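You operate a simulated robot arm through the tools that you are given. There is no shell and no other tool. Be economical: measure what you need, move in short steps, check, and stop when the job is done.

You are at the controls of a simulated two-armed robot. One attempt, no reset.

JOB
Rub the ink marks off the lens in the chuck and rest it on the grey block.
Fine: clamp it first; damp the pink pad at the INK OFF tin and put the pad back; open the chuck lever to free the lens; drop no lens. Where these are worked on the way, their far stop is far enough and under half their travel is too little: chuck lever. What is to be rubbed or washed off counts as gone when no trace of it is left.
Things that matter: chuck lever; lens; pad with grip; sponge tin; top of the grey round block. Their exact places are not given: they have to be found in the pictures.

Only the result counts: the job must be done as asked and must still hold three seconds after the hand-in. Knocking over, shifting, dropping, spilling or breaking anything else fails it.

ROBOT AND FRAMES
Two 6-joint arms with three-finger grippers on one trunk, on a base that drives. Base frame: it is fixed to the floor where the robot stands at the start and does not move with it; the origin is under the middle of the robot, x ahead of it, y to its left, z up; the surface under the hand at the start is at about z = 910. Lengths are in mm, angles in degrees, forces in N, time in s.
The left shoulder is at the start at [40, 147, 1370], the right one opposite. With the tool pointing down near the work surface each hand reaches from about 420 to 580 mm from the robot's upright axis, wherever it stands, measured 20 degrees to its own side. Places, roughly: chuck lever [600, 0, 1000]; lens (8x8x1 cm) [1000, 0, 900]; sponge tin [700, 100, 900]; top of the grey round block [400, -300, 900]. Payload 2.69 kg a hand.
The tool frame of a hand sits at the grasp point between the pads (the TCP): z along the fingers, y along the line on which they close. The tips reach 29 mm beyond it. The gripper opens to 120 mm. The gripper's body begins 78 mm behind the TCP.
Orientation is told as [roll, pitch, yaw] about the base's x, y, z axes, in that order, counted from this pose: with the fingers straight down and closing along the base's y, the tool's x points along the base's -x, its y along +y and its z along -z.

CONTROLS
- The arms move only by the tool send_rows. It takes "left_commands", "right_commands" or both (then of equal length, played together; a hand with none holds still); each is a list of rows, each a list of 6 numbers: the shift along the base's x, y, z in units of 25 mm (1.0 is 25 mm), then the turn, a rotation vector about the base's x, y, z in units of 6 degrees (1.0 is 6 degrees). In form: [[dx, dy, dz, ax, ay, az], ...]. A call has 1 to 12 rows; each row shifts and turns the commanded pose from where the row before left it. "left_gripper" and "right_gripper" are, for a hand that has rows, the closure, from 0 (fully open) to 1 (shut), set as the call begins (left out, the last holds). A call with a number of a shift or a turn outside -1 to 1 is refused whole. A row lasts 0.2 s, in which the tool goes at most 50 mm and 8.6 degrees; a call with a longer step from one row to the next is refused whole, and so is a gripper value outside its range. Where a pose cannot be reached the arm comes as near as it can. A force on the tool above 90 N (or 10 N above the force at the start of the call, whichever is more), or a blocked arm, ends the call early, and 0.2 s more pass. The fingers move at their own pace and stop on an object; they squeeze with about 26 N. The grip force told is the motor's: it shows also when the fingers shut on nothing. Time passes only in rows, and 0.2 s behind the last, so rows that do not move let the fingers close. It gives the time, the measured TCP pose, the force on the tool (base axes), the opening and the grip force at its end, in the units of the frame above (readings bear some noise), with the torque about the TCP (base axes, N m) and any sound that the robot's microphone picked up.
- Cameras (640 x 400 px; columns grow to the right, rows downward): "scene" is now at [103.1, -21.2, 1586.6]; the picture's right is [-0.27, -0.96, 0.00], its down [-0.67, 0.19, -0.72] and it looks along [0.69, -0.19, -0.70] (base axes); focal length 260 px, centre (320, 200). "left" rides on the left gripper at [63, 0, -104] in its tool frame; the picture's right is [0.00, 1.00, 0.00], its down [-0.83, 0.00, -0.56] and it looks along [-0.56, 0.00, 0.83] (tool axes); focal length 275 px, centre (320, 200). "right" rides on the right gripper at [63, 0, -104] in its tool frame; the picture's right is [0.00, 1.00, 0.00], its down [-0.83, 0.00, -0.56] and it looks along [-0.56, 0.00, 0.83] (tool axes); focal length 275 px, centre (320, 200).
- snapshot(camera): a new picture of that camera. No time passes.
- slide_trunk(by): slides the trunk up (or, below 0, down) by that many mm; the arms and the scene camera ride with it, the base frame stays. It gives what a move gives, with no picture.
- base_move(legs): drives the robot by 1 to 6 legs, each [ahead, turn to the left] in mm and degrees, along the robot's own axes; the way and the turn of a leg run together, so that a leg with both is an arc; at most 1500 mm and 180 degrees a leg. The arms and the cameras ride along, it lands a little off, and it stops where it bumps. It gives what a move gives.
- head_to(pan, tilt): turns the head with the scene camera to pan (to the left, within 86 degrees either way) and tilt (down, from -29 to 69), counted from straight ahead of the robot. It gives what a move gives.
- pixel_to_xyz(camera, pixels): for up to 12 pixels [column, row] of the newest picture of that camera ("zoom" is the newest enlarged one), the place [x, y, z] in the base frame of the surface seen there, good to about 3 mm. No time passes.
- close_up(camera, box): a new picture of the part [left, top, right, bottom] of that camera's present view, enlarged. No time passes.
- sign_off(): hands the job in; it is judged then, once.

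Keep the steps short. Do not move on a guess: measure, check each grasp and each placing, and mend mistakes. In all there are 80 turns and 58 pictures (those below and enlarged ones count). Leave the grippers open and the arms clear of the work at the hand-in unless told otherwise, and finish with a single line.

The tools are called after "Call:" by a JSON object that holds its "method" and its "body". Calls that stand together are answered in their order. send_rows: Moves the arms, as the interface text tells. Its arguments: {"type":"object","properties":{"left_commands":{"type":"array"},"left_gripper":{"type":"number"},"right_commands":{"type":"array"},"right_gripper":{"type":"number"}},"required":[]} The other tools are called the same way: slide_trunk (by) slides the trunk up or down; base_move (legs) drives the base; head_to (pan, tilt) turns the head that bears the scene camera; snapshot (camera) takes a picture; pixel_to_xyz (camera, pixels) gives the place of the surface under pixels of a picture; close_up (camera, box) takes an enlarged picture of a part of a camera's view; sign_off () hands the job in.

At the start:

```text
t: 0.0
left_eef_pos: [533.2, 102.8, 1327.6]
left_tcp_rot: [0.1, 0.0, -0.1]
left_wrist_force: [-0.1, 0.5, -0.6]
left_torque: [0.0, -0.02, 0.03]
left_gripper_width: 119.9
left_finger_force: 0.0
right_eef_pos: [480.1, -253.4, 999.6]
right_tcp_rot: [0.0, 0.0, 0.0]
right_wrist_force: [-1.1, 0.3, 0.9]
right_torque: [-0.01, -0.02, -0.02]
right_gripper_width: 120.1
right_finger_force: 0.0
trunk travel left (down, up): [-497.0, 0.0]
robot x, y, heading: [-1.6, 2.2, -0.1]
head pan, tilt: [-15.7, 44.3]
```

scene: 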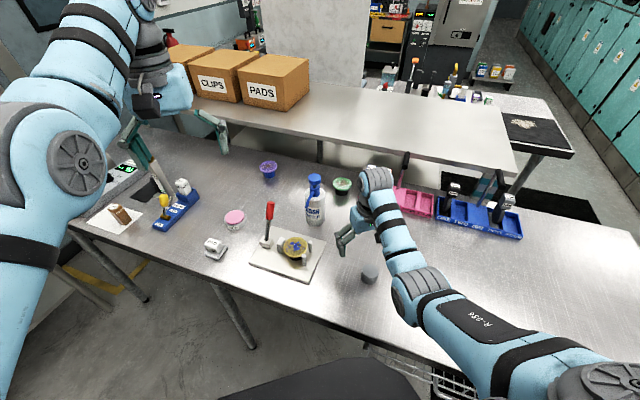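
right: 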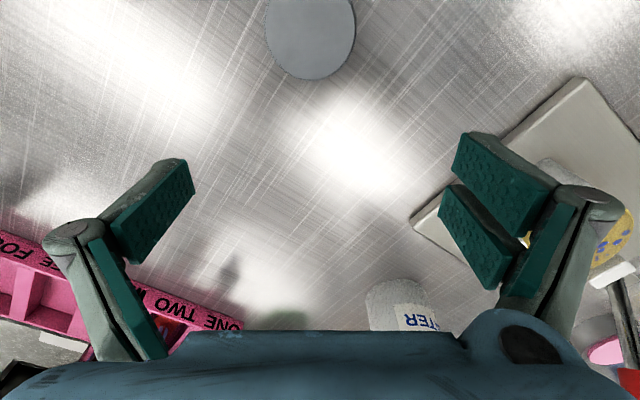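
left: 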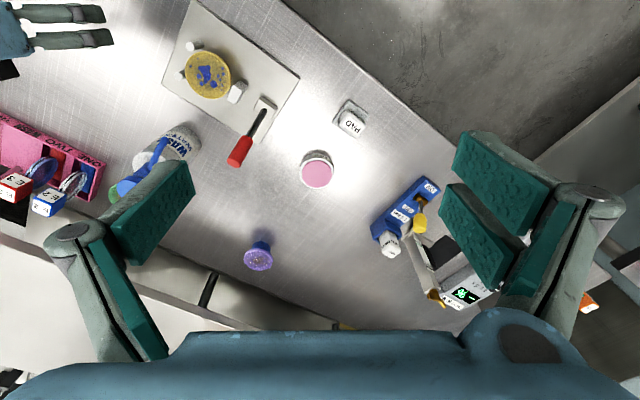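

I see the chuck with a yellow lens near (293,248), a red lever at (268,225), a pink thing at (234,218), and a grey block at (369,272). I'll enlarge these areas.

Call:
{"method": "close_up", "body": {"camera": "scene", "box": [190, 160, 400, 291]}}

Call:
{"method": "close_up", "body": {"camera": "left", "box": [100, 0, 500, 280]}}

Call:
{"method": "close_up", "body": {"camera": "scene", "box": [80, 130, 280, 260]}}

Call:
{"method": "pixel_to_xyz", "body": {"camera": "left", "pixels": [[207, 75], [191, 46], [236, 92], [240, 155], [265, 105], [317, 173], [352, 120], [258, 255], [178, 100], [285, 85]]}}

```text
3.05 times, centred on (295, 226) of scene
```

zoom: 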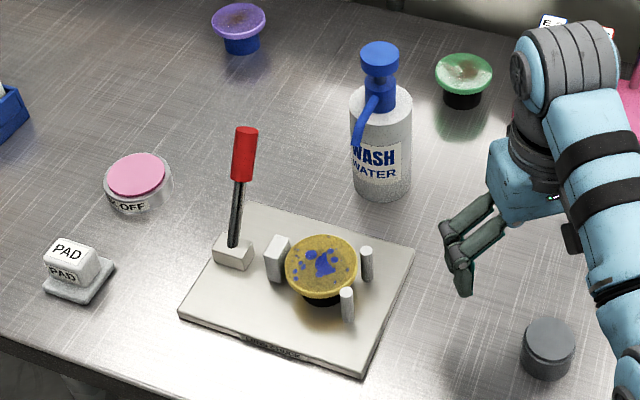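

```text
1.43 times, centred on (300, 140) of left
```

zoom: 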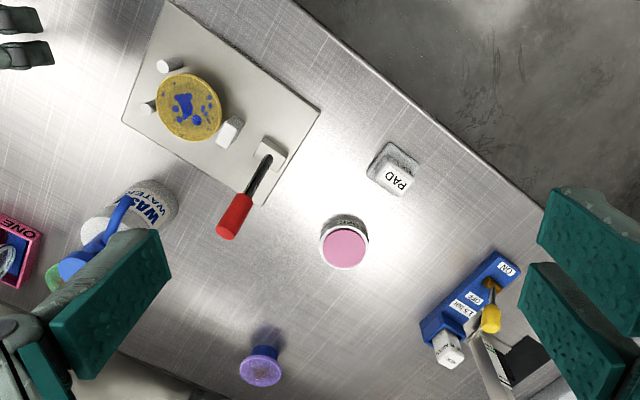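

```text
3.08 times, centred on (180, 195) of scene
```

zoom: 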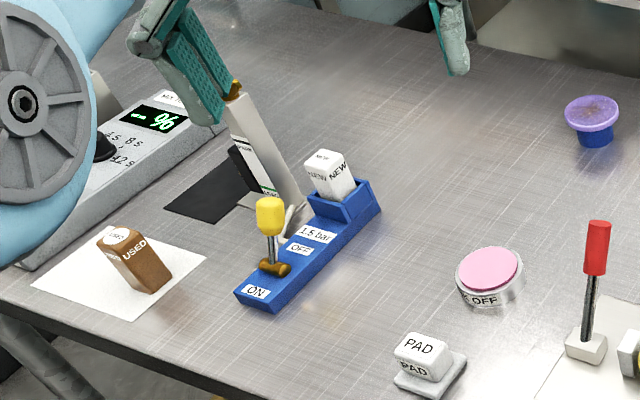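

```text
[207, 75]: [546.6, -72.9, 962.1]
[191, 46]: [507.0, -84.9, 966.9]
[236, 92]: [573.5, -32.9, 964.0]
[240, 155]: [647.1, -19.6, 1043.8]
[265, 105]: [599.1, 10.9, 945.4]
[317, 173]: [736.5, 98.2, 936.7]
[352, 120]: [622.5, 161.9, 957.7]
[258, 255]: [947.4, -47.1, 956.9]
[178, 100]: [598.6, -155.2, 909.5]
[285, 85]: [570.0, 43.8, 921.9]
```

The plate has some text, and I need the lever's travel and the pad's underside. I'll zoom in tighter on both.

Call:
{"method": "close_up", "body": {"camera": "scene", "box": [245, 195, 330, 290]}}

Call:
{"method": "close_up", "body": {"camera": "scene", "box": [195, 200, 255, 265]}}

Call:
{"method": "close_up", "body": {"camera": "left", "box": [160, 0, 310, 190]}}

```text
4.21 times, centred on (288, 242) of scene
```

zoom: 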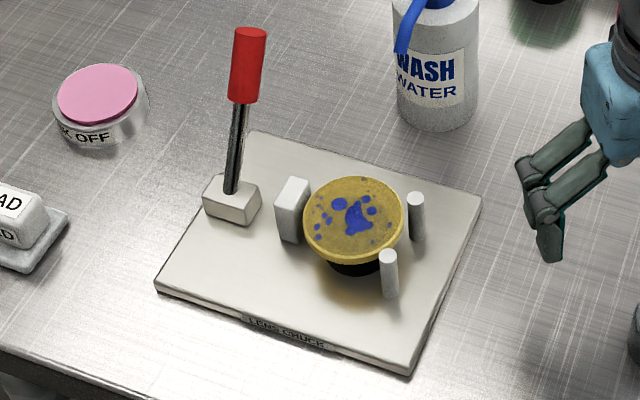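

```text
6.15 times, centred on (225, 232) of scene
```

zoom: 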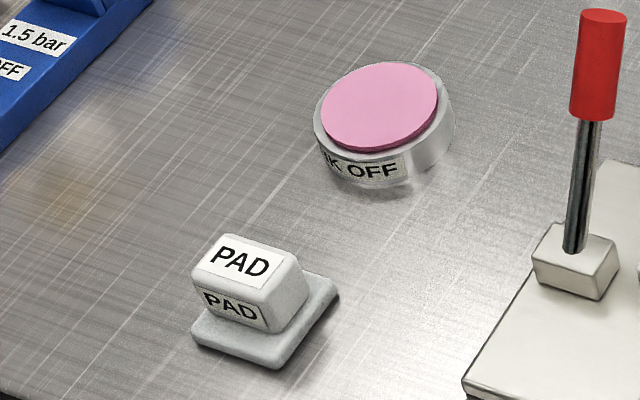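

```text
2.11 times, centred on (235, 95) of left
```

zoom: 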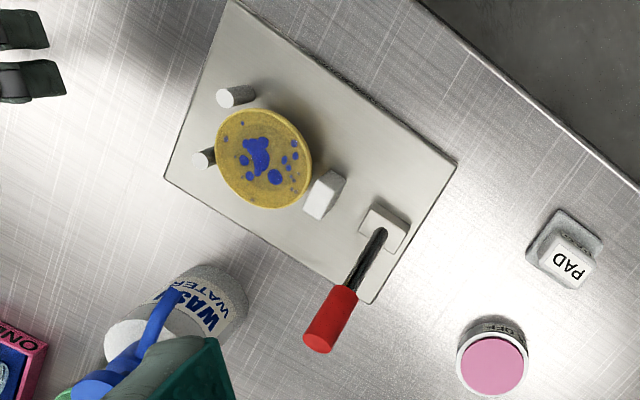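

Next I measure the geometry of the plate, lever, jaw, pegs, lens, pad, tin and block.

Call:
{"method": "pixel_to_xyz", "body": {"camera": "zoom", "pixels": [[375, 240], [355, 285], [330, 320], [317, 342], [360, 215], [400, 245], [324, 195], [340, 200], [235, 96], [205, 157], [262, 110], [260, 205]]}}

Call:
{"method": "pixel_to_xyz", "body": {"camera": "scene", "pixels": [[270, 204], [268, 217], [266, 230], [250, 264], [307, 283], [325, 236], [273, 226], [369, 267], [369, 277], [294, 243], [234, 215], [215, 240]]}}

Call:
{"method": "pixel_to_xyz", "body": {"camera": "left", "pixels": [[317, 160], [300, 178], [334, 178], [317, 188], [336, 124], [366, 128], [348, 135], [365, 108], [351, 101], [345, 113], [357, 126], [352, 131]]}}

```text
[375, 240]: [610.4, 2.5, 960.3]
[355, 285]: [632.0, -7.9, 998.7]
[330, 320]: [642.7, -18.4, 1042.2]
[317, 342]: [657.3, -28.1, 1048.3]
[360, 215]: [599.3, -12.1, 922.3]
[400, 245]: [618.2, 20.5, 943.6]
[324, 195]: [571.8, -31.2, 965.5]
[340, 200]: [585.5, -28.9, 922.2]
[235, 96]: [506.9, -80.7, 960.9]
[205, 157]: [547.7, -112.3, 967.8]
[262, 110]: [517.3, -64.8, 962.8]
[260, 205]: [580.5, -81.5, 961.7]
```

```text
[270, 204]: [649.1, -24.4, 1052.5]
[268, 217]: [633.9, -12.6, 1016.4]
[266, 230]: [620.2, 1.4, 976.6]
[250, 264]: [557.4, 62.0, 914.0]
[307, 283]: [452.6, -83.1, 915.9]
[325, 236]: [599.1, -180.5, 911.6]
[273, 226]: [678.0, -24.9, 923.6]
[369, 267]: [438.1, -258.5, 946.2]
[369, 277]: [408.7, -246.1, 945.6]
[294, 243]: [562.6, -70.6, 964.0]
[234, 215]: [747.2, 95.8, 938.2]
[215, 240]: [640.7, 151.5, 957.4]
```

```text
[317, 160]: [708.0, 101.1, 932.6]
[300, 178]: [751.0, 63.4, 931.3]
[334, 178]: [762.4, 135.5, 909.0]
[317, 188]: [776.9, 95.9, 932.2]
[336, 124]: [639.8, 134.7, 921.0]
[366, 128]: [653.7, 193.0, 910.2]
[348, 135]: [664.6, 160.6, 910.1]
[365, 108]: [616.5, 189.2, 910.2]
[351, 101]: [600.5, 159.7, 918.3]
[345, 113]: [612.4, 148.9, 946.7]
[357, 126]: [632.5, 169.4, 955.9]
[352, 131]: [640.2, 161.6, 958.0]
```

The plate sits about 35° skew to me. The lever leans away from the front edge and its base is at (602,8). The jaw is off the lens, so the chuck is open now. One stance facing the table squarely would reach everything. First I'll lift the right hand clear, then look left and along the table edge.

Call:
{"method": "send_rows", "body": {"right_commands": [[0, 0, 1, 0, 0, 0], [0, 0, 1, 0, 0, 0], [0, 0, 1, 0, 0, 0], [0, 0, 1, 0, 0, 0], [0, 0, 1, 0, 0, 0], [0, 0, 1, 0, 0, 0], [0, 0, 1, 0, 0, 0], [0, 0, 1, 0, 0, 0], [0, 0, 1, 0, 0, 0], [0, 0, 1, 0, 0, 0]]}}

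Call:
{"method": "pixel_to_xyz", "body": {"camera": "scene", "pixels": [[70, 232], [240, 290], [440, 365], [300, 388], [300, 362], [314, 185], [341, 184]]}}

Call:
{"method": "head_to", "body": {"pan": 45, "tilt": 40}}

Call:
{"method": "snapshot", "body": {"camera": "scene"}}

```text
t: 2.2
left_eef_pos: [532.4, 103.0, 1326.5]
left_tcp_rot: [0.2, 0.1, 0.0]
left_wrist_force: [-0.2, -0.3, 0.7]
left_torque: [-0.01, -0.03, -0.02]
left_gripper_width: 120.0
left_finger_force: 0.1
right_eef_pos: [558.3, -261.5, 1208.2]
right_tcp_rot: [0.0, 0.1, -0.1]
right_wrist_force: [0.4, -0.2, 0.5]
right_torque: [0.01, 0.03, 0.0]
right_gripper_width: 120.1
right_finger_force: 0.1
right hand out of reach, approached as far as the arm can: row 2, 3, 4, 5, 6, 7, 8, 9
trunk travel left (down, up): [-497.0, 0.0]
robot x, y, heading: [0.1, -1.0, -0.0]
head pan, tilt: [-15.7, 44.3]
```

```text
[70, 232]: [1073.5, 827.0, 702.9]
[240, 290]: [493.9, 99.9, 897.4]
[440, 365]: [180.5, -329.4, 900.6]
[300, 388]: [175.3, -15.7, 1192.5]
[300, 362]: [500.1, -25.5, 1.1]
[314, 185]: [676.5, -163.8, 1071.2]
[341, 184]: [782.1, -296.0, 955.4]
```

```text
t: 3.5
left_eef_pos: [533.4, 102.4, 1326.7]
left_tcp_rot: [0.1, 0.0, 0.0]
left_wrist_force: [0.7, -1.0, 0.5]
left_torque: [0.0, 0.0, -0.02]
left_gripper_width: 120.0
left_finger_force: 0.1
right_eef_pos: [559.3, -262.0, 1208.1]
right_tcp_rot: [0.0, 0.0, 0.0]
right_wrist_force: [-0.5, 0.6, 0.4]
right_torque: [0.01, 0.01, 0.0]
right_gripper_width: 120.0
right_finger_force: 0.0
trunk travel left (down, up): [-497.0, 0.0]
robot x, y, heading: [-0.4, -1.7, 0.2]
head pan, tilt: [45.0, 40.0]
```

```text
48 pictures are left
```

scene: 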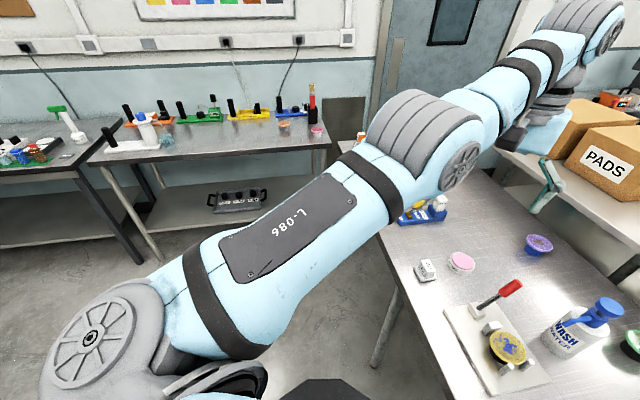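

The left side is free floor, the hands are above everything on the table, and its front edge lies about 345 mm from me. I'll drive parallel to the edge, then turn to face the table.

Call:
{"method": "base_move", "body": {"legs": [[0, 48], [248, 0], [0, -83]]}}

Call:
{"method": "head_to", "body": {"pan": 0, "tilt": 50}}

Call:
{"method": "snapshot", "body": {"camera": "scene"}}

```text
t: 11.1
left_eef_pos: [660.7, -41.0, 1327.0]
left_tcp_rot: [0.2, 0.0, -35.4]
left_wrist_force: [0.1, 0.1, 1.3]
left_torque: [0.02, 0.01, -0.02]
left_gripper_width: 120.0
left_finger_force: 0.0
right_eef_pos: [470.8, -355.1, 1208.3]
right_tcp_rot: [-0.1, 0.1, -35.4]
right_wrist_force: [0.1, -0.1, 0.3]
right_torque: [-0.03, 0.0, -0.02]
right_gripper_width: 119.9
right_finger_force: 0.1
trunk travel left (down, up): [-497.0, 0.0]
robot x, y, heading: [166.8, 186.4, -35.3]
head pan, tilt: [45.0, 40.0]
```

```text
t: 12.2
left_eef_pos: [659.8, -42.2, 1326.3]
left_tcp_rot: [0.1, 0.0, -35.5]
left_wrist_force: [-0.5, -0.9, -0.1]
left_torque: [-0.02, 0.04, 0.0]
left_gripper_width: 119.8
left_finger_force: 0.1
right_eef_pos: [470.0, -354.7, 1208.1]
right_tcp_rot: [0.0, 0.1, -35.3]
right_wrist_force: [-0.6, 0.5, 0.1]
right_torque: [-0.01, 0.0, 0.0]
right_gripper_width: 120.0
right_finger_force: 0.0
trunk travel left (down, up): [-497.0, 0.0]
robot x, y, heading: [162.1, 177.9, -35.2]
head pan, tilt: [0.0, 50.0]
```

```text
47 pictures are left
```

scene: 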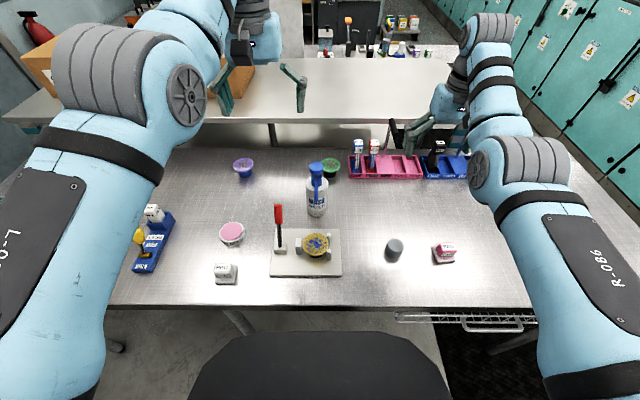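

Now I can see a second, pink pad at (443,252), and that is the one to use. I'll enlarge it and measure.

Call:
{"method": "close_up", "body": {"camera": "scene", "box": [375, 225, 475, 280]}}

Call:
{"method": "pixel_to_xyz", "body": {"camera": "zoom", "pixels": [[120, 140], [120, 170], [85, 155], [155, 155], [430, 165], [470, 165], [395, 170], [400, 220], [460, 240], [518, 230], [440, 150], [440, 190]]}}

Call:
{"method": "close_up", "body": {"camera": "scene", "box": [200, 195, 360, 295]}}

Call:
{"method": "pixel_to_xyz", "body": {"camera": "zoom", "pixels": [[312, 50], [312, 75], [320, 200], [308, 245], [365, 205], [391, 200], [512, 180], [468, 160], [468, 210], [525, 195], [128, 140], [128, 165]]}}

```text
6.40 times, centred on (425, 252) of scene
```

zoom: 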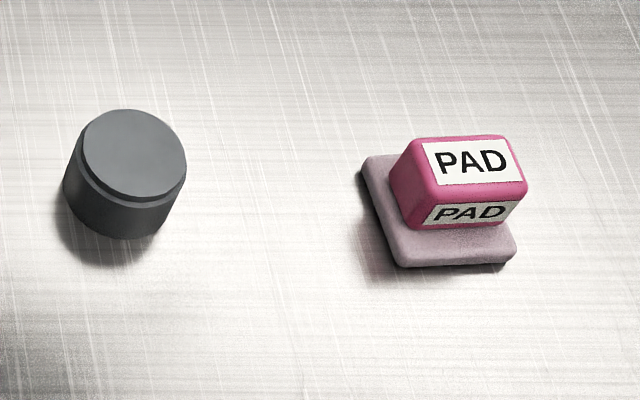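

```text
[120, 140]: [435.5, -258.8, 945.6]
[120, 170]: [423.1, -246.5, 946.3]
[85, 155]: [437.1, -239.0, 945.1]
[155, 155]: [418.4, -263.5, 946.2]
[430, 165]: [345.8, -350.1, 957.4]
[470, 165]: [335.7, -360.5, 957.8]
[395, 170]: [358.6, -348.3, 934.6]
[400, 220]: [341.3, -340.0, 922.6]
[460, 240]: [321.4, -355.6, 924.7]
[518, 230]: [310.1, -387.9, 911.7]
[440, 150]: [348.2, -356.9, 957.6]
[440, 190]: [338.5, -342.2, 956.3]
```

```text
4.00 times, centred on (280, 245) of scene
```

zoom: 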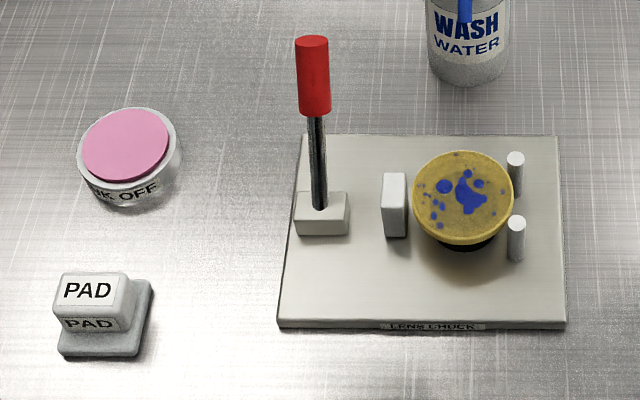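

```text
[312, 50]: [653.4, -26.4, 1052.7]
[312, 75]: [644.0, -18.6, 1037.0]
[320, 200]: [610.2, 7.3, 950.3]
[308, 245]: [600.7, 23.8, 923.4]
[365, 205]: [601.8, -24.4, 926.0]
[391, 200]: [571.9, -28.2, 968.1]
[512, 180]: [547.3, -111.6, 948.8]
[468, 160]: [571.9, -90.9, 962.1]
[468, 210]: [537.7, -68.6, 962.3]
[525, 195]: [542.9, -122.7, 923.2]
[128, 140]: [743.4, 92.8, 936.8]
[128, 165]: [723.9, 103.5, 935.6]
```

The pink pad's grip is centred near (341,-355,957). The block's top is near (428,-252,946). The lever leans away from me in the plane facing me, so clamping means pulling it towards me. I'll bring the closed left fingers down behind the red handle, first to z≈1127.

Call:
{"method": "send_rows", "body": {"left_commands": [[0.3, -0.1, -1, 0, 0, 0], [0.3, -0.1, -1, 0, 0, 0], [0.28, -0.08, -1, 0, 0, 0], [0, 0, -1, 0, 0, 0], [0, 0, -1, 0, 0, 0], [0, 0, -1, 0, 0, 0], [0, 0, -1, 0, 0, 0], [0, 0, -1, 0, 0, 0]], "left_gripper": 1}}

Call:
{"method": "snapshot", "body": {"camera": "left"}}

```text
t: 14.0
left_eef_pos: [686.5, -55.1, 1125.9]
left_tcp_rot: [0.1, 0.0, -35.4]
left_wrist_force: [-0.1, 0.1, 0.8]
left_torque: [0.03, -0.01, -0.02]
left_gripper_width: 0.1
left_finger_force: 25.8
left hand out of reach, approached as far as the arm can: row 5, 7
right_eef_pos: [470.5, -354.2, 1207.3]
right_tcp_rot: [-0.1, 0.1, -35.4]
right_wrist_force: [-0.6, -0.8, 0.4]
right_torque: [0.01, 0.0, 0.01]
right_gripper_width: 119.9
right_finger_force: 0.1
trunk travel left (down, up): [-497.0, 0.0]
robot x, y, heading: [166.5, 186.1, -35.5]
head pan, tilt: [0.0, 50.0]
```

```text
44 pictures are left
```

left: 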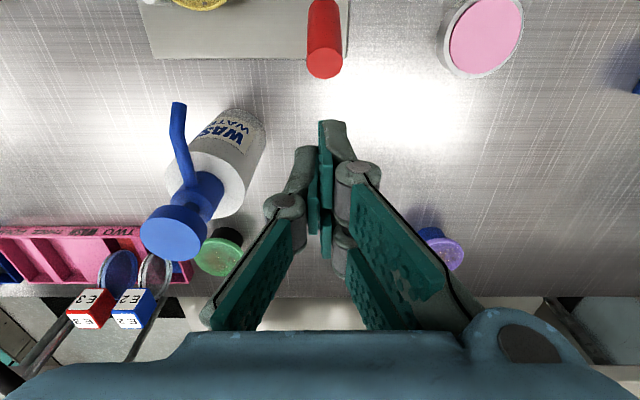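

The handle top at (323,65) lines up with the fingers. I'll check how high the bottle top and handle are.

Call:
{"method": "pixel_to_xyz", "body": {"camera": "left", "pixels": [[170, 235], [200, 195], [323, 65], [323, 30], [178, 110]]}}

```text
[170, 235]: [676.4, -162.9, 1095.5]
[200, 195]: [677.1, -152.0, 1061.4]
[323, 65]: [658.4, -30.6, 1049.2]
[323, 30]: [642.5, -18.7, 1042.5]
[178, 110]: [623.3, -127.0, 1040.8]
```

Clear of the bottle. I'll go down 85 mm, then pull towards me gently.

Call:
{"method": "send_rows", "body": {"left_commands": [[0, 0, -1, 0, 0, 0], [0, 0, -1, 0, 0, 0], [0, 0, -1, 0, 0, 0], [0, 0, -0.4, 0, 0, 0], [-0.41, 0.29, 0, 0, 0, 0], [-0.41, 0.29, 0, 0, 0, 0], [-0.41, 0.29, 0, 0, 0, 0], [-0.41, 0.29, 0, 0, 0, 0]]}}

Call:
{"method": "close_up", "body": {"camera": "scene", "box": [200, 195, 360, 295]}}

```text
t: 15.8
left_eef_pos: [640.8, -18.7, 1044.2]
left_tcp_rot: [0.0, 0.0, -35.4]
left_wrist_force: [0.2, -0.1, 0.2]
left_torque: [0.01, 0.01, 0.03]
left_gripper_width: 0.0
left_finger_force: 26.0
left hand out of reach, approached as far as the arm can: row 2, 4
right_eef_pos: [471.2, -354.6, 1208.1]
right_tcp_rot: [0.0, 0.1, -35.4]
right_wrist_force: [-0.2, -1.2, -0.7]
right_torque: [-0.01, 0.03, -0.02]
right_gripper_width: 119.9
right_finger_force: 0.0
trunk travel left (down, up): [-497.0, 0.0]
robot x, y, heading: [167.9, 183.0, -35.7]
head pan, tilt: [0.0, 50.0]
```

```text
4.00 times, centred on (280, 245) of scene
```

zoom: 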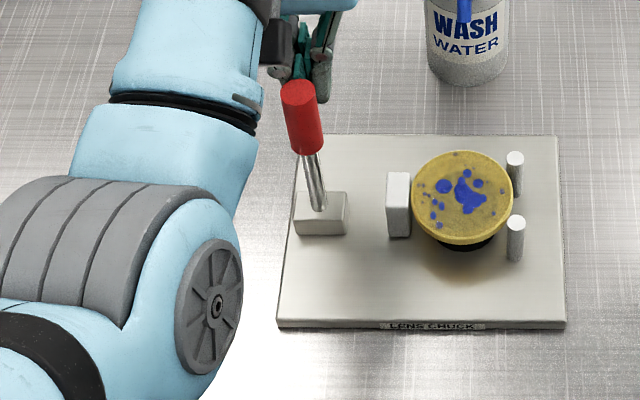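

The lever is following and the jaw is closing in. I'll keep going in small steps.

Call:
{"method": "send_rows", "body": {"left_commands": [[-0.41, 0.29, 0, 0, 0, 0], [-0.41, 0.29, 0, 0, 0, 0], [-0.41, 0.29, 0, 0, 0, 0], [-0.41, 0.29, 0, 0, 0, 0]]}}

Call:
{"method": "send_rows", "body": {"left_commands": [[-0.41, 0.29, 0, 0, 0, 0], [-0.41, 0.29, 0, 0, 0, 0]]}}

Call:
{"method": "close_up", "body": {"camera": "scene", "box": [200, 195, 360, 295]}}

```text
t: 16.8
left_eef_pos: [609.5, -2.7, 1029.2]
left_tcp_rot: [0.2, 0.0, -35.4]
left_wrist_force: [0.0, -0.6, -0.3]
left_torque: [-0.01, 0.0, 0.02]
left_gripper_width: 0.0
left_finger_force: 26.5
left hand out of reach, approached as far as the arm can: row 2, 3, 4
right_eef_pos: [469.3, -354.6, 1207.3]
right_tcp_rot: [-0.1, 0.2, -35.4]
right_wrist_force: [-0.6, 0.4, -0.4]
right_torque: [-0.01, 0.02, -0.02]
right_gripper_width: 119.9
right_finger_force: 0.0
trunk travel left (down, up): [-497.0, 0.0]
robot x, y, heading: [167.4, 186.5, -35.4]
head pan, tilt: [0.0, 50.0]
```

```text
t: 17.4
left_eef_pos: [598.3, 1.5, 1019.4]
left_tcp_rot: [0.3, -0.7, -35.3]
left_wrist_force: [18.9, -8.7, 32.2]
left_torque: [0.4, -0.09, -0.28]
left_gripper_width: 0.2
left_finger_force: 26.4
left hand out of reach, approached as far as the arm can: row 1, 2
right_eef_pos: [471.4, -356.4, 1208.1]
right_tcp_rot: [0.0, 0.2, -35.4]
right_wrist_force: [-0.5, -0.5, 0.5]
right_torque: [0.0, 0.03, 0.01]
right_gripper_width: 120.1
right_finger_force: 0.1
trunk travel left (down, up): [-497.0, 0.0]
robot x, y, heading: [166.7, 182.7, -35.6]
head pan, tilt: [0.0, 50.0]
```

```text
4.00 times, centred on (280, 245) of scene
```

zoom: 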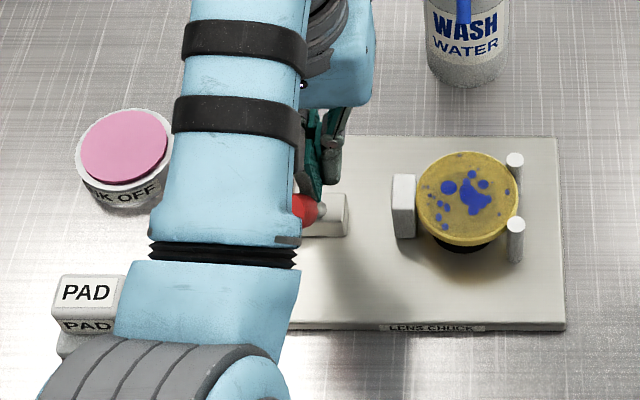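

Near the end the arm's inner reach limit pushed the hand down and out. I'll back off, lift, and look at the lever.

Call:
{"method": "send_rows", "body": {"left_commands": [[0.41, -0.29, 0.4, 0, 0, 0], [0.41, -0.29, 0.8, 0, 0, 0], [0.41, -0.29, 1, 0, 0, 0], [0.41, -0.29, 1, 0, 0, 0], [0, 0, 1, 0, 0, 0], [0, 0, 1, 0, 0, 0]]}}

Call:
{"method": "snapshot", "body": {"camera": "left"}}

```text
t: 18.8
left_eef_pos: [654.6, -49.1, 1132.3]
left_tcp_rot: [0.2, -0.1, -35.4]
left_wrist_force: [0.6, -0.5, -0.5]
left_torque: [-0.02, 0.02, 0.01]
left_gripper_width: 0.0
left_finger_force: 26.0
left hand out of reach, approached as far as the arm can: row 2, 3, 4, 5, 6
right_eef_pos: [470.3, -355.2, 1208.4]
right_tcp_rot: [-0.1, 0.1, -35.4]
right_wrist_force: [-1.0, 0.1, -0.3]
right_torque: [-0.02, 0.02, 0.01]
right_gripper_width: 119.9
right_finger_force: 0.0
trunk travel left (down, up): [-497.0, 0.0]
robot x, y, heading: [164.4, 178.9, -35.4]
head pan, tilt: [0.0, 50.0]
```

```text
41 pictures are left
```

left: 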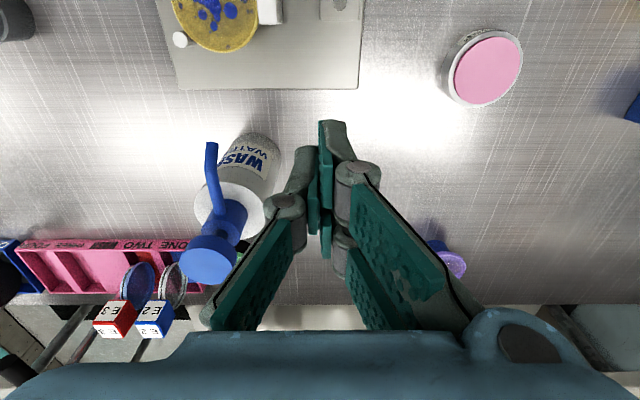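

The lever is outside this view and the arm hides it from the scene camera. I'll swing the left hand 150 mm to the left and look.

Call:
{"method": "send_rows", "body": {"left_commands": [[0.57, 0.81, 0.7, 0, 0, 0], [0.57, 0.81, 0.7, 0, 0, 0], [0.57, 0.81, 0.7, 0, 0, 0], [0.57, 0.81, 0.7, 0, 0, 0], [0.57, 0.81, 0.7, 0, 0, 0], [0.57, 0.81, 0.7, 0, 0, 0]]}}

Call:
{"method": "close_up", "body": {"camera": "scene", "box": [200, 195, 360, 295]}}

Call:
{"method": "pixel_to_xyz", "body": {"camera": "zoom", "pixels": [[320, 210], [310, 250], [308, 280], [305, 320]]}}

```text
t: 20.2
left_eef_pos: [761.8, 51.8, 1229.8]
left_tcp_rot: [0.2, 0.2, -35.4]
left_wrist_force: [-0.3, 0.9, 0.0]
left_torque: [-0.02, 0.04, 0.01]
left_gripper_width: 0.0
left_finger_force: 25.9
left hand out of reach, approached as far as the arm can: row 1, 2, 3, 4
right_eef_pos: [470.8, -353.0, 1208.5]
right_tcp_rot: [0.0, 0.0, -35.4]
right_wrist_force: [0.3, -0.7, -0.2]
right_torque: [-0.01, 0.02, -0.02]
right_gripper_width: 120.2
right_finger_force: 0.1
trunk travel left (down, up): [-497.0, 0.0]
robot x, y, heading: [169.4, 183.3, -35.7]
head pan, tilt: [0.0, 50.0]
```

```text
4.00 times, centred on (280, 245) of scene
```

zoom: 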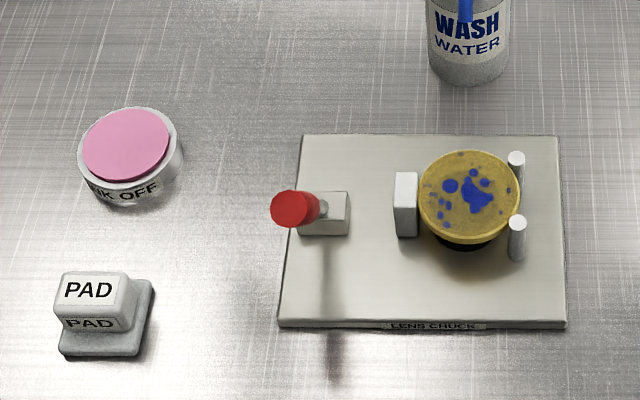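

```text
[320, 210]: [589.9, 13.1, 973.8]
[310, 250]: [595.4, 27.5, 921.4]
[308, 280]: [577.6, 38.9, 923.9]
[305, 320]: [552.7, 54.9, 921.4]
```

Call:
{"method": "pixel_to_xyz", "body": {"camera": "zoom", "pixels": [[290, 208], [275, 208], [322, 207], [400, 185], [412, 215], [425, 205], [517, 222], [505, 160]]}}

Call:
{"method": "close_up", "body": {"camera": "scene", "box": [265, 225, 335, 269]}}

```text
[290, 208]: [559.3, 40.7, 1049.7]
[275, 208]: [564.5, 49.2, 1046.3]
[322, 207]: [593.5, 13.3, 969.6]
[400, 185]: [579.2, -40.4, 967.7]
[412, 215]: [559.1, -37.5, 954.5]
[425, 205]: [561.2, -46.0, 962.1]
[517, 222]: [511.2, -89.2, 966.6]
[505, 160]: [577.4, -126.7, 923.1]
```

```text
9.09 times, centred on (300, 247) of scene
```

zoom: 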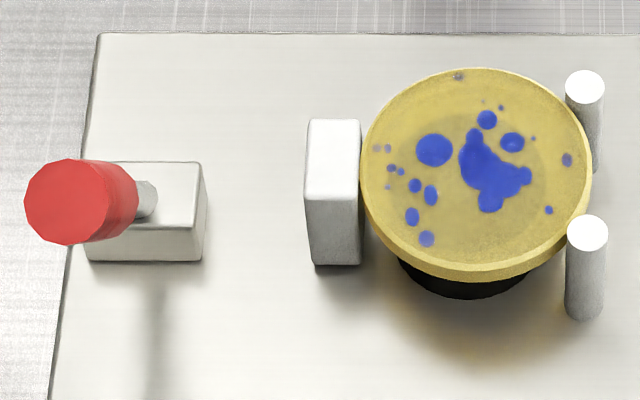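

The lever has swung to the mirror angle, with its top now at (559,41,1050). The jaw touches the lens and both pegs hold it, so it is clamped. Next I bring the right hand above the pink pad.

Call:
{"method": "send_rows", "body": {"right_commands": [[-0.87, 0, -0.5, 0, 0, 0], [-0.87, 0, -0.5, 0, 0, 0], [-0.87, 0, -0.5, 0, 0, 0], [-0.87, 0, -0.5, 0, 0, 0], [-0.87, 0, -1, 0, 0, 0], [-0.87, 0, -1, 0, 0, 0]]}}

Call:
{"method": "snapshot", "body": {"camera": "right"}}

```text
t: 21.6
left_eef_pos: [760.0, 50.0, 1230.6]
left_tcp_rot: [0.3, 0.0, -35.4]
left_wrist_force: [0.2, -0.2, -0.4]
left_torque: [0.01, 0.03, 0.0]
left_gripper_width: 0.0
left_finger_force: 25.7
right_eef_pos: [379.5, -398.5, 1095.2]
right_tcp_rot: [0.0, 0.0, -35.4]
right_wrist_force: [0.3, 0.5, -0.6]
right_torque: [0.01, 0.01, 0.02]
right_gripper_width: 119.9
right_finger_force: 0.0
right hand out of reach, approached as far as the arm can: row 1, 2, 3, 4, 5
trunk travel left (down, up): [-497.0, 0.0]
robot x, y, heading: [166.0, 179.8, -35.4]
head pan, tilt: [0.0, 50.0]
```

```text
38 pictures are left
```

right: 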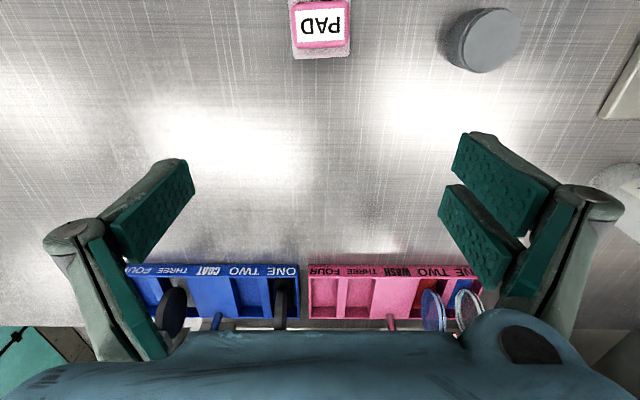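

The inner reach limit again holds the hand too far out at this height. Lowering the trunk by 100 mm shrinks that limit, and nothing lies under either hand.

Call:
{"method": "slide_trunk", "body": {"by": -100}}

Call:
{"method": "pixel_to_xyz", "body": {"camera": "right", "pixels": [[300, 8], [340, 8], [300, 40], [340, 38], [294, 55], [348, 54], [320, 25], [345, 20], [293, 20]]}}

```text
t: 22.9
left_eef_pos: [761.6, 50.6, 1130.6]
left_tcp_rot: [0.0, 0.1, -35.4]
left_wrist_force: [0.4, -1.0, 0.3]
left_torque: [-0.03, 0.0, -0.03]
left_gripper_width: 0.0
left_finger_force: 26.4
right_eef_pos: [382.0, -397.1, 995.5]
right_tcp_rot: [0.0, 0.2, -35.5]
right_wrist_force: [0.5, -0.4, 1.0]
right_torque: [0.03, -0.01, 0.0]
right_gripper_width: 120.1
right_finger_force: 0.0
trunk travel left (down, up): [-397.0, 100.0]
robot x, y, heading: [165.1, 182.8, -35.1]
head pan, tilt: [0.0, 50.0]
```

```text
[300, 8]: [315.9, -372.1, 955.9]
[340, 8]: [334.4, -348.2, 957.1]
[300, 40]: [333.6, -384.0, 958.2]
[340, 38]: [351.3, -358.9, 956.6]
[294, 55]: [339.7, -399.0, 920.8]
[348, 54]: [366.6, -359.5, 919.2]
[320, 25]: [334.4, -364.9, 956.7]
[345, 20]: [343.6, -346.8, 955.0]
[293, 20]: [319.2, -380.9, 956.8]
```

Pad grip is about 48 mm long along the table and centred near (336,-362). It is squared to my hand. I'll move the right hand over it.

Call:
{"method": "send_rows", "body": {"right_commands": [[0, 0, 0.6, 0, 0, 0], [-0.5, 0.4, 0, 0, 0, 0], [-0.5, 0.4, 0, 0, 0, 0], [-0.5, 0.4, 0, 0, 0, 0], [-0.34, 0.2, 0, 0, 0, 0], [0, 0, 0, 0, 0, 0]]}}

Call:
{"method": "snapshot", "body": {"camera": "right"}}

```text
t: 24.3
left_eef_pos: [761.8, 50.8, 1128.9]
left_tcp_rot: [0.1, 0.1, -35.4]
left_wrist_force: [0.0, 0.5, 0.8]
left_torque: [0.02, -0.03, 0.0]
left_gripper_width: 0.1
left_finger_force: 26.1
right_eef_pos: [364.6, -402.5, 985.7]
right_tcp_rot: [0.0, 0.1, -35.4]
right_wrist_force: [0.1, -0.2, -0.1]
right_torque: [-0.02, 0.02, -0.02]
right_gripper_width: 120.0
right_finger_force: 0.0
right hand out of reach, approached as far as the arm can: row 1, 2, 3, 4, 5
trunk travel left (down, up): [-397.0, 100.0]
robot x, y, heading: [168.8, 182.2, -35.3]
head pan, tilt: [0.0, 50.0]
```

```text
37 pictures are left
```

right: 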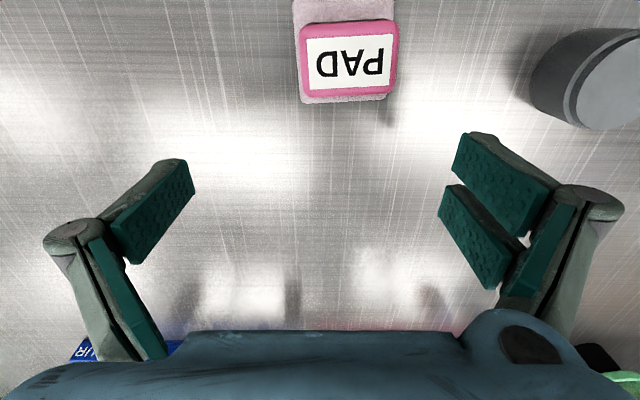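

The limit is a minimum distance from the shoulder of about 580 mm, so lowering the trunk made it worse. I'll raise it back and drive back 60 mm, a stance that suits the pad, lens and block. First the right hand should come up with the trunk.

Call:
{"method": "slide_trunk", "body": {"by": 100}}

Call:
{"method": "base_move", "body": {"legs": [[-60, 0]]}}

Call:
{"method": "snapshot", "body": {"camera": "right"}}

Call:
{"method": "pixel_to_xyz", "body": {"camera": "right", "pixels": [[320, 200]]}}

```text
t: 25.6
left_eef_pos: [760.6, 49.8, 1229.2]
left_tcp_rot: [0.1, 0.2, -35.4]
left_wrist_force: [0.2, 0.6, 0.6]
left_torque: [0.04, 0.01, 0.02]
left_gripper_width: 0.1
left_finger_force: 25.7
right_eef_pos: [364.3, -402.1, 1086.2]
right_tcp_rot: [0.0, 0.1, -35.4]
right_wrist_force: [0.6, -0.2, -0.1]
right_torque: [0.05, 0.01, -0.01]
right_gripper_width: 120.1
right_finger_force: 0.0
trunk travel left (down, up): [-497.0, 0.0]
robot x, y, heading: [166.6, 179.1, -35.7]
head pan, tilt: [0.0, 50.0]
```

```text
t: 26.6
left_eef_pos: [723.9, 79.4, 1223.8]
left_tcp_rot: [0.0, 0.7, -35.4]
left_wrist_force: [1.0, -0.9, -0.1]
left_torque: [0.11, 0.09, -0.02]
left_gripper_width: 0.1
left_finger_force: 26.0
right_eef_pos: [323.4, -373.8, 1079.6]
right_tcp_rot: [0.1, 0.7, -35.4]
right_wrist_force: [1.4, -0.7, -1.0]
right_torque: [0.07, 0.09, -0.02]
right_gripper_width: 120.0
right_finger_force: 0.0
trunk travel left (down, up): [-497.0, 0.0]
robot x, y, heading: [116.8, 216.2, -35.4]
head pan, tilt: [0.0, 50.0]
```

```text
36 pictures are left
```

right: 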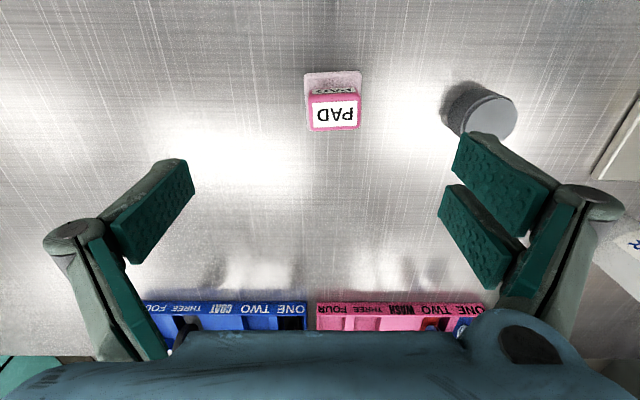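

```text
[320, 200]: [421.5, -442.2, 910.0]
```

Call:
{"method": "pixel_to_xyz", "body": {"camera": "right", "pixels": [[311, 99], [356, 97], [314, 127], [357, 125], [335, 112], [312, 112], [358, 110], [307, 75], [359, 73], [333, 82]]}}

```text
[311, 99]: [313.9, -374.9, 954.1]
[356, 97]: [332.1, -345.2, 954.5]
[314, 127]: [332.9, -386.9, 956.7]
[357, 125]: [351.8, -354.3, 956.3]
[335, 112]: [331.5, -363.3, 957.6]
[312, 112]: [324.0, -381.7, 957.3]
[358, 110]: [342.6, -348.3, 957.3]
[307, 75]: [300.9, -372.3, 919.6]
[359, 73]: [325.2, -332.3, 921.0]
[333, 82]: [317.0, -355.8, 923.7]
```

Grip centre is (333,-365), top 957, turned about 59.5°. I'll align the yaw and descend to z≈985.

Call:
{"method": "send_rows", "body": {"right_commands": [[0.2, 0.18, 0, 0, 0, 0.75], [0.2, 0.17, 0, 0, 0, 0], [0, 0, -1, 0, 0, 0], [0, 0, -1, 0, 0, 0], [0, 0, -1, 0, 0, 0], [0, 0, -0.8, 0, 0, 0], [0, 0, 0, 0, 0, 0]]}}

Call:
{"method": "snapshot", "body": {"camera": "right"}}

```text
t: 28.2
left_eef_pos: [713.4, 84.9, 1228.8]
left_tcp_rot: [0.1, 0.0, -35.3]
left_wrist_force: [-0.6, 0.0, 0.0]
left_torque: [-0.02, 0.01, 0.01]
left_gripper_width: 0.0
left_finger_force: 26.2
right_eef_pos: [324.9, -358.2, 988.4]
right_tcp_rot: [0.0, 0.1, -30.8]
right_wrist_force: [0.1, -0.1, -0.4]
right_torque: [0.0, -0.01, 0.0]
right_gripper_width: 120.1
right_finger_force: 0.1
trunk travel left (down, up): [-497.0, 0.0]
robot x, y, heading: [118.1, 215.8, -35.2]
head pan, tilt: [0.0, 50.0]
```

```text
35 pictures are left
```

right: 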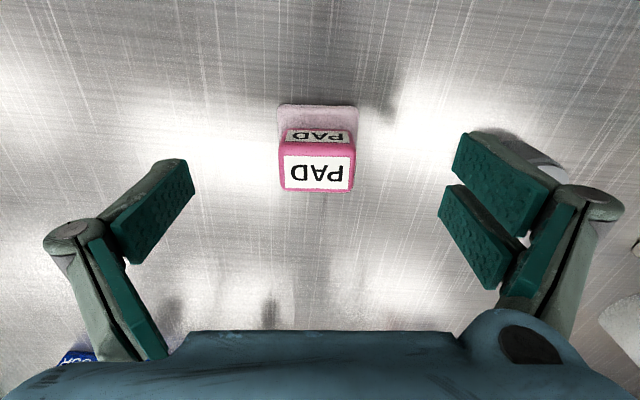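

Aligned. I'll shift 10 mm forward, go down to z≈956, then close.

Call:
{"method": "send_rows", "body": {"right_commands": [[0.32, -0.28, 0, 0, 0, 0], [0, 0, -0.65, 0, 0, 0], [0, 0, -0.65, 0, 0, 0], [0, 0, 0, 0, 0, 0]]}}

Call:
{"method": "send_rows", "body": {"right_commands": [[0, 0, 0, 0, 0, 0], [0, 0, 0, 0, 0, 0], [0, 0, 0, 0, 0, 0]], "right_gripper": 1}}

Call:
{"method": "send_rows", "body": {"right_commands": [[0, 0, 1, 0, 0, 0], [0, 0, 1, 0, 0, 0], [0, 0, 1, 0, 0, 0], [0, 0, 0, 0, 0, 0]]}}

Call:
{"method": "snapshot", "body": {"camera": "right"}}

```text
t: 29.2
left_eef_pos: [711.8, 85.8, 1230.0]
left_tcp_rot: [0.1, 0.2, -35.4]
left_wrist_force: [0.3, 0.5, 0.3]
left_torque: [-0.02, 0.01, 0.0]
left_gripper_width: 0.2
left_finger_force: 25.8
right_eef_pos: [333.4, -366.5, 956.5]
right_tcp_rot: [-0.1, 0.1, -30.8]
right_wrist_force: [0.3, -0.8, 0.0]
right_torque: [0.02, -0.02, -0.01]
right_gripper_width: 120.2
right_finger_force: 0.1
trunk travel left (down, up): [-497.0, 0.0]
robot x, y, heading: [113.4, 221.9, -35.4]
head pan, tilt: [0.0, 50.0]
```

```text
t: 30.0
left_eef_pos: [713.1, 85.8, 1229.9]
left_tcp_rot: [0.2, 0.2, -35.4]
left_wrist_force: [-0.8, -0.8, 0.0]
left_torque: [0.0, 0.02, 0.02]
left_gripper_width: 0.0
left_finger_force: 25.4
right_eef_pos: [334.2, -364.0, 956.7]
right_tcp_rot: [0.0, 0.1, -30.9]
right_wrist_force: [0.2, 0.4, 0.3]
right_torque: [0.04, 0.04, 0.02]
right_gripper_width: 43.2
right_finger_force: 26.3
trunk travel left (down, up): [-497.0, 0.0]
robot x, y, heading: [120.0, 217.4, -35.4]
head pan, tilt: [0.0, 50.0]
```

```text
t: 31.0
left_eef_pos: [713.9, 85.2, 1228.7]
left_tcp_rot: [0.2, 0.1, -35.3]
left_wrist_force: [0.0, 0.9, -0.4]
left_torque: [0.01, 0.0, 0.0]
left_gripper_width: 0.0
left_finger_force: 26.2
right_eef_pos: [333.4, -365.9, 1032.9]
right_tcp_rot: [-0.1, 0.1, -30.9]
right_wrist_force: [1.0, -0.2, -0.4]
right_torque: [-0.01, 0.01, 0.07]
right_gripper_width: 43.1
right_finger_force: 25.8
trunk travel left (down, up): [-497.0, 0.0]
robot x, y, heading: [115.5, 217.6, -35.2]
head pan, tilt: [0.0, 50.0]
```

```text
34 pictures are left
```

right: 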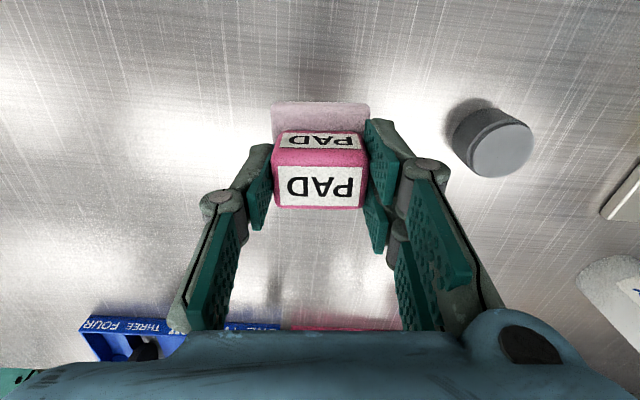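

The pad is held with a 43 mm grip. Its home is TCP (333.5,-365.5,956.6), yaw -30.8. I'll lift high, then drive forward 60 mm and turn left 45° so the right hand reaches the tin.

Call:
{"method": "send_rows", "body": {"right_commands": [[0, 0, 1, 0, 0, 0], [0, 0, 1, 0, 0, 0], [0, 0, 1, 0, 0, 0], [0, 0, 1, 0, 0, 0], [0, 0, 1, 0, 0, 0], [0, 0, 1, 0, 0, 0], [0, 0, 1, 0, 0, 0], [0, 0, 1, 0, 0, 0]]}}

Call:
{"method": "base_move", "body": {"legs": [[60, 0], [0, 45]]}}

Call:
{"method": "snapshot", "body": {"camera": "right"}}

```text
t: 32.8
left_eef_pos: [712.7, 86.7, 1229.5]
left_tcp_rot: [0.1, 0.1, -35.3]
left_wrist_force: [-0.2, -0.9, -0.1]
left_torque: [-0.02, 0.01, 0.02]
left_gripper_width: 0.0
left_finger_force: 25.8
right_eef_pos: [351.8, -387.4, 1224.4]
right_tcp_rot: [0.0, 0.2, -30.9]
right_wrist_force: [0.7, -0.2, 0.0]
right_torque: [0.0, -0.03, 0.02]
right_gripper_width: 43.2
right_finger_force: 25.8
right hand out of reach, approached as far as the arm can: row 3, 4, 5, 6, 7
trunk travel left (down, up): [-497.0, 0.0]
robot x, y, heading: [116.3, 216.6, -35.5]
head pan, tilt: [0.0, 50.0]
```

```text
t: 34.3
left_eef_pos: [778.5, 76.1, 1230.9]
left_tcp_rot: [0.4, -2.7, -32.2]
left_wrist_force: [0.5, -1.2, -0.4]
left_torque: [0.11, 0.05, -0.02]
left_gripper_width: 0.0
left_finger_force: 26.1
right_eef_pos: [437.2, -420.1, 1226.0]
right_tcp_rot: [-0.7, -2.1, -27.5]
right_wrist_force: [1.4, -1.3, -1.1]
right_torque: [0.08, 0.04, -0.02]
right_gripper_width: 43.3
right_finger_force: 25.9
trunk travel left (down, up): [-497.0, 0.0]
robot x, y, heading: [170.4, 182.1, -32.5]
head pan, tilt: [0.0, 50.0]
stopped in leg 2: the robot was blocked; the commanded pose is now the measured one
```

```text
33 pictures are left
```

right: 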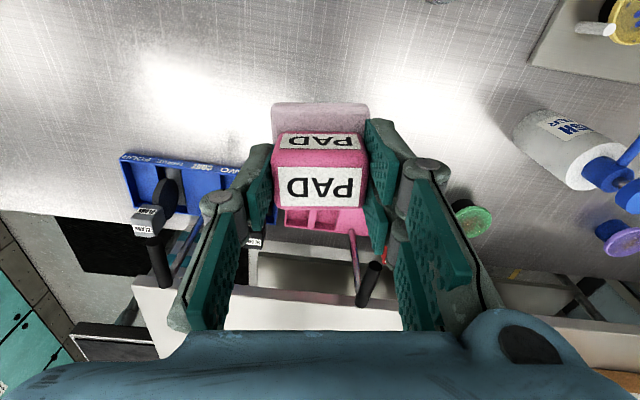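

Blocked after 3°, probably a base corner under the table edge. I'll back up 60 mm, turn there, and see how far I get.

Call:
{"method": "base_move", "body": {"legs": [[-60, 0]]}}

Call:
{"method": "base_move", "body": {"legs": [[0, 42]]}}

Call:
{"method": "snapshot", "body": {"camera": "scene"}}

```text
t: 35.3
left_eef_pos: [734.1, 108.5, 1230.1]
left_tcp_rot: [0.2, -2.4, -32.2]
left_wrist_force: [1.3, -0.7, -1.2]
left_torque: [0.06, 0.09, -0.02]
left_gripper_width: 0.0
left_finger_force: 25.7
right_eef_pos: [392.0, -387.5, 1225.3]
right_tcp_rot: [-0.7, -1.7, -27.6]
right_wrist_force: [1.2, -0.7, -0.3]
right_torque: [0.03, 0.14, 0.0]
right_gripper_width: 43.3
right_finger_force: 26.0
trunk travel left (down, up): [-497.0, 0.0]
robot x, y, heading: [118.5, 212.3, -32.4]
head pan, tilt: [0.0, 50.0]
```

```text
t: 37.6
left_eef_pos: [631.0, 548.8, 1235.4]
left_tcp_rot: [0.3, -3.3, 10.0]
left_wrist_force: [0.3, -0.1, 0.1]
left_torque: [0.02, 0.0, 0.01]
left_gripper_width: 0.1
left_finger_force: 25.7
right_eef_pos: [713.0, -49.7, 1230.3]
right_tcp_rot: [-0.7, -2.6, 14.8]
right_wrist_force: [-0.8, -0.2, -0.1]
right_torque: [-0.01, -0.02, -0.04]
right_gripper_width: 42.9
right_finger_force: 25.4
trunk travel left (down, up): [-497.0, 0.0]
robot x, y, heading: [114.6, 217.0, 9.9]
head pan, tilt: [0.0, 50.0]
```

```text
32 pictures are left
```

scene: 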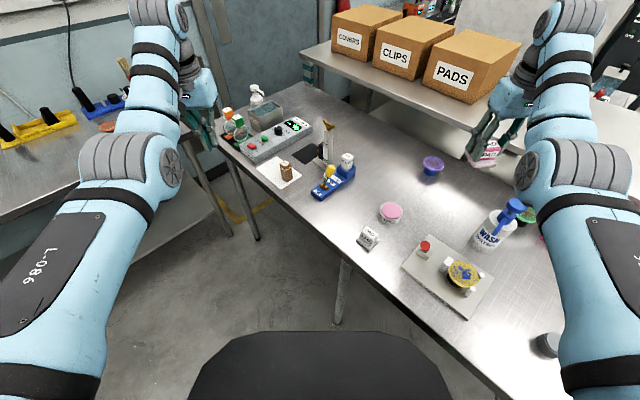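

I'm now facing heading 10° and the tin is at (391,212). A table leg is at (342,290). I'll measure the leg and tin before moving closer.

Call:
{"method": "pixel_to_xyz", "body": {"camera": "scene", "pixels": [[342, 300], [338, 320], [391, 211], [380, 211], [402, 211], [391, 203], [391, 220], [320, 335], [425, 246]]}}

```text
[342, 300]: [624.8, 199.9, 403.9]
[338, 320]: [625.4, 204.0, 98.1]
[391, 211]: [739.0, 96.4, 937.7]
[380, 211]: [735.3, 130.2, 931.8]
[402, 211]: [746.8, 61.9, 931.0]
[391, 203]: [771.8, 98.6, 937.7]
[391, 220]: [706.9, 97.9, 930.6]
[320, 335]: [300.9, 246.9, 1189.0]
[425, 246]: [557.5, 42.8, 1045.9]
```

The leg is about 500 mm ahead and the base front about 370 mm, so 50 mm forward is safe.

Call:
{"method": "base_move", "body": {"legs": [[50, 0]]}}

Call:
{"method": "send_rows", "body": {"right_commands": [[0, 0.5, 0, 0, 0.22, 0], [0, 0.5, 0, 0, 0.23, 0], [0, 0.5, 0, 0, 0, 0], [0, 0.5, 0, 0, 0, 0], [0, 0.5, 0, 0, 0, 0], [0, 0, 0, 0, 0, 0]]}}

```text
t: 38.6
left_eef_pos: [690.2, 559.6, 1236.9]
left_tcp_rot: [0.5, -5.7, 10.0]
left_wrist_force: [0.3, -0.1, -3.2]
left_torque: [-0.03, -0.01, 0.02]
left_gripper_width: 0.0
left_finger_force: 26.1
right_eef_pos: [770.4, -42.5, 1232.1]
right_tcp_rot: [-1.7, -4.7, 14.8]
right_wrist_force: [-0.4, 1.2, -3.6]
right_torque: [0.03, 0.02, -0.03]
right_gripper_width: 43.0
right_finger_force: 26.4
trunk travel left (down, up): [-497.0, 0.0]
robot x, y, heading: [165.4, 218.2, 9.7]
head pan, tilt: [0.0, 50.0]
```

```text
t: 40.0
left_eef_pos: [687.9, 559.1, 1240.1]
left_tcp_rot: [0.3, -6.6, 9.9]
left_wrist_force: [0.6, 0.5, 0.9]
left_torque: [0.0, -0.03, 0.01]
left_gripper_width: 0.1
left_finger_force: 25.3
right_eef_pos: [772.6, 19.8, 1234.1]
right_tcp_rot: [-1.0, -2.5, 14.8]
right_wrist_force: [0.8, 0.7, -0.8]
right_torque: [0.02, 0.01, 0.0]
right_gripper_width: 43.0
right_finger_force: 25.8
right hand out of reach, approached as far as the arm can: row 1
trunk travel left (down, up): [-497.0, 0.0]
robot x, y, heading: [166.1, 223.5, 10.0]
head pan, tilt: [0.0, 50.0]
```

I'll bring the pad over the tin at (741,97) while straightening the tilt, down to z≈1050.

Call:
{"method": "send_rows", "body": {"right_commands": [[-0.15, 0.5, -0.8, 0.1, 0.25, 0], [-0.15, 0.5, -0.8, 0.07, 0.2, 0], [-0.2, 0.5, -1, 0, 0, 0], [-0.2, 0.5, -1, 0, 0, 0], [-0.2, 0.5, -1, 0, 0, 0], [-0.2, 0.5, -1, 0, 0, 0], [-0.15, 0.1, -1, 0, 0, 0], [0, 0, -0.8, 0, 0, 0], [0, 0, 0, 0, 0, 0]]}}

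Call:
{"method": "snapshot", "body": {"camera": "right"}}

```text
t: 42.0
left_eef_pos: [687.0, 558.6, 1239.3]
left_tcp_rot: [0.4, -6.5, 10.0]
left_wrist_force: [-0.7, -0.1, -0.4]
left_torque: [0.02, -0.02, 0.0]
left_gripper_width: 0.0
left_finger_force: 25.9
right_eef_pos: [738.7, 97.7, 1049.8]
right_tcp_rot: [0.6, -0.1, 14.8]
right_wrist_force: [0.1, 0.7, -1.3]
right_torque: [0.01, -0.01, -0.03]
right_gripper_width: 43.3
right_finger_force: 26.1
trunk travel left (down, up): [-497.0, 0.0]
robot x, y, heading: [167.6, 220.6, 9.7]
head pan, tilt: [0.0, 50.0]
```

```text
31 pictures are left
```

right: 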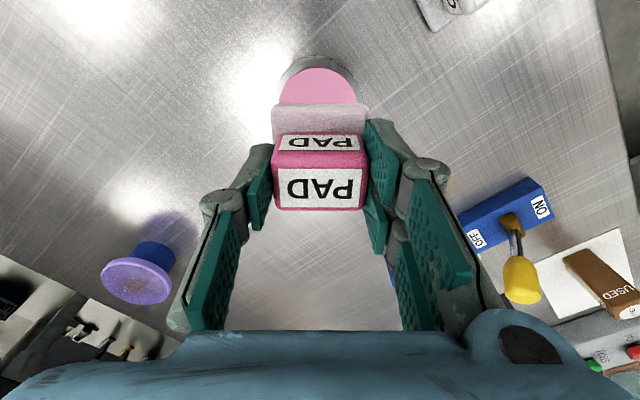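

Centred over the sponge. I'll descend and press lightly.

Call:
{"method": "send_rows", "body": {"right_commands": [[0.08, 0, -0.8, -0.1, 0, 0], [0, 0, -0.8, 0, 0, 0], [0, 0, -0.8, 0, 0, 0], [0, 0, -0.2, 0, 0, 0]]}}

Call:
{"method": "send_rows", "body": {"right_commands": [[0, 0, -0.1, 0, 0, 0], [0, 0, -0.1, 0, 0, 0], [0, 0, 0, 0, 0, 0]]}}

```text
t: 43.0
left_eef_pos: [686.5, 558.4, 1239.9]
left_tcp_rot: [0.5, -6.6, 10.1]
left_wrist_force: [-0.1, -0.6, 0.4]
left_torque: [-0.04, 0.0, -0.01]
left_gripper_width: 0.0
left_finger_force: 26.1
right_eef_pos: [742.8, 96.8, 984.9]
right_tcp_rot: [0.0, 0.0, 14.8]
right_wrist_force: [0.2, 0.5, -0.7]
right_torque: [-0.01, 0.01, 0.02]
right_gripper_width: 43.0
right_finger_force: 26.0
trunk travel left (down, up): [-497.0, 0.0]
robot x, y, heading: [164.0, 225.9, 9.8]
head pan, tilt: [0.0, 50.0]
```

```text
t: 43.8
left_eef_pos: [684.8, 560.2, 1240.3]
left_tcp_rot: [0.5, -6.7, 10.1]
left_wrist_force: [-0.1, 0.5, 0.2]
left_torque: [0.0, -0.05, -0.02]
left_gripper_width: 0.0
left_finger_force: 26.0
right_eef_pos: [742.2, 97.6, 982.1]
right_tcp_rot: [-0.1, -0.3, 14.7]
right_wrist_force: [5.9, -1.3, 23.7]
right_torque: [0.03, 0.11, -0.01]
right_gripper_width: 43.0
right_finger_force: 26.5
trunk travel left (down, up): [-497.0, 0.0]
robot x, y, heading: [164.0, 223.2, 9.6]
head pan, tilt: [0.0, 50.0]
```

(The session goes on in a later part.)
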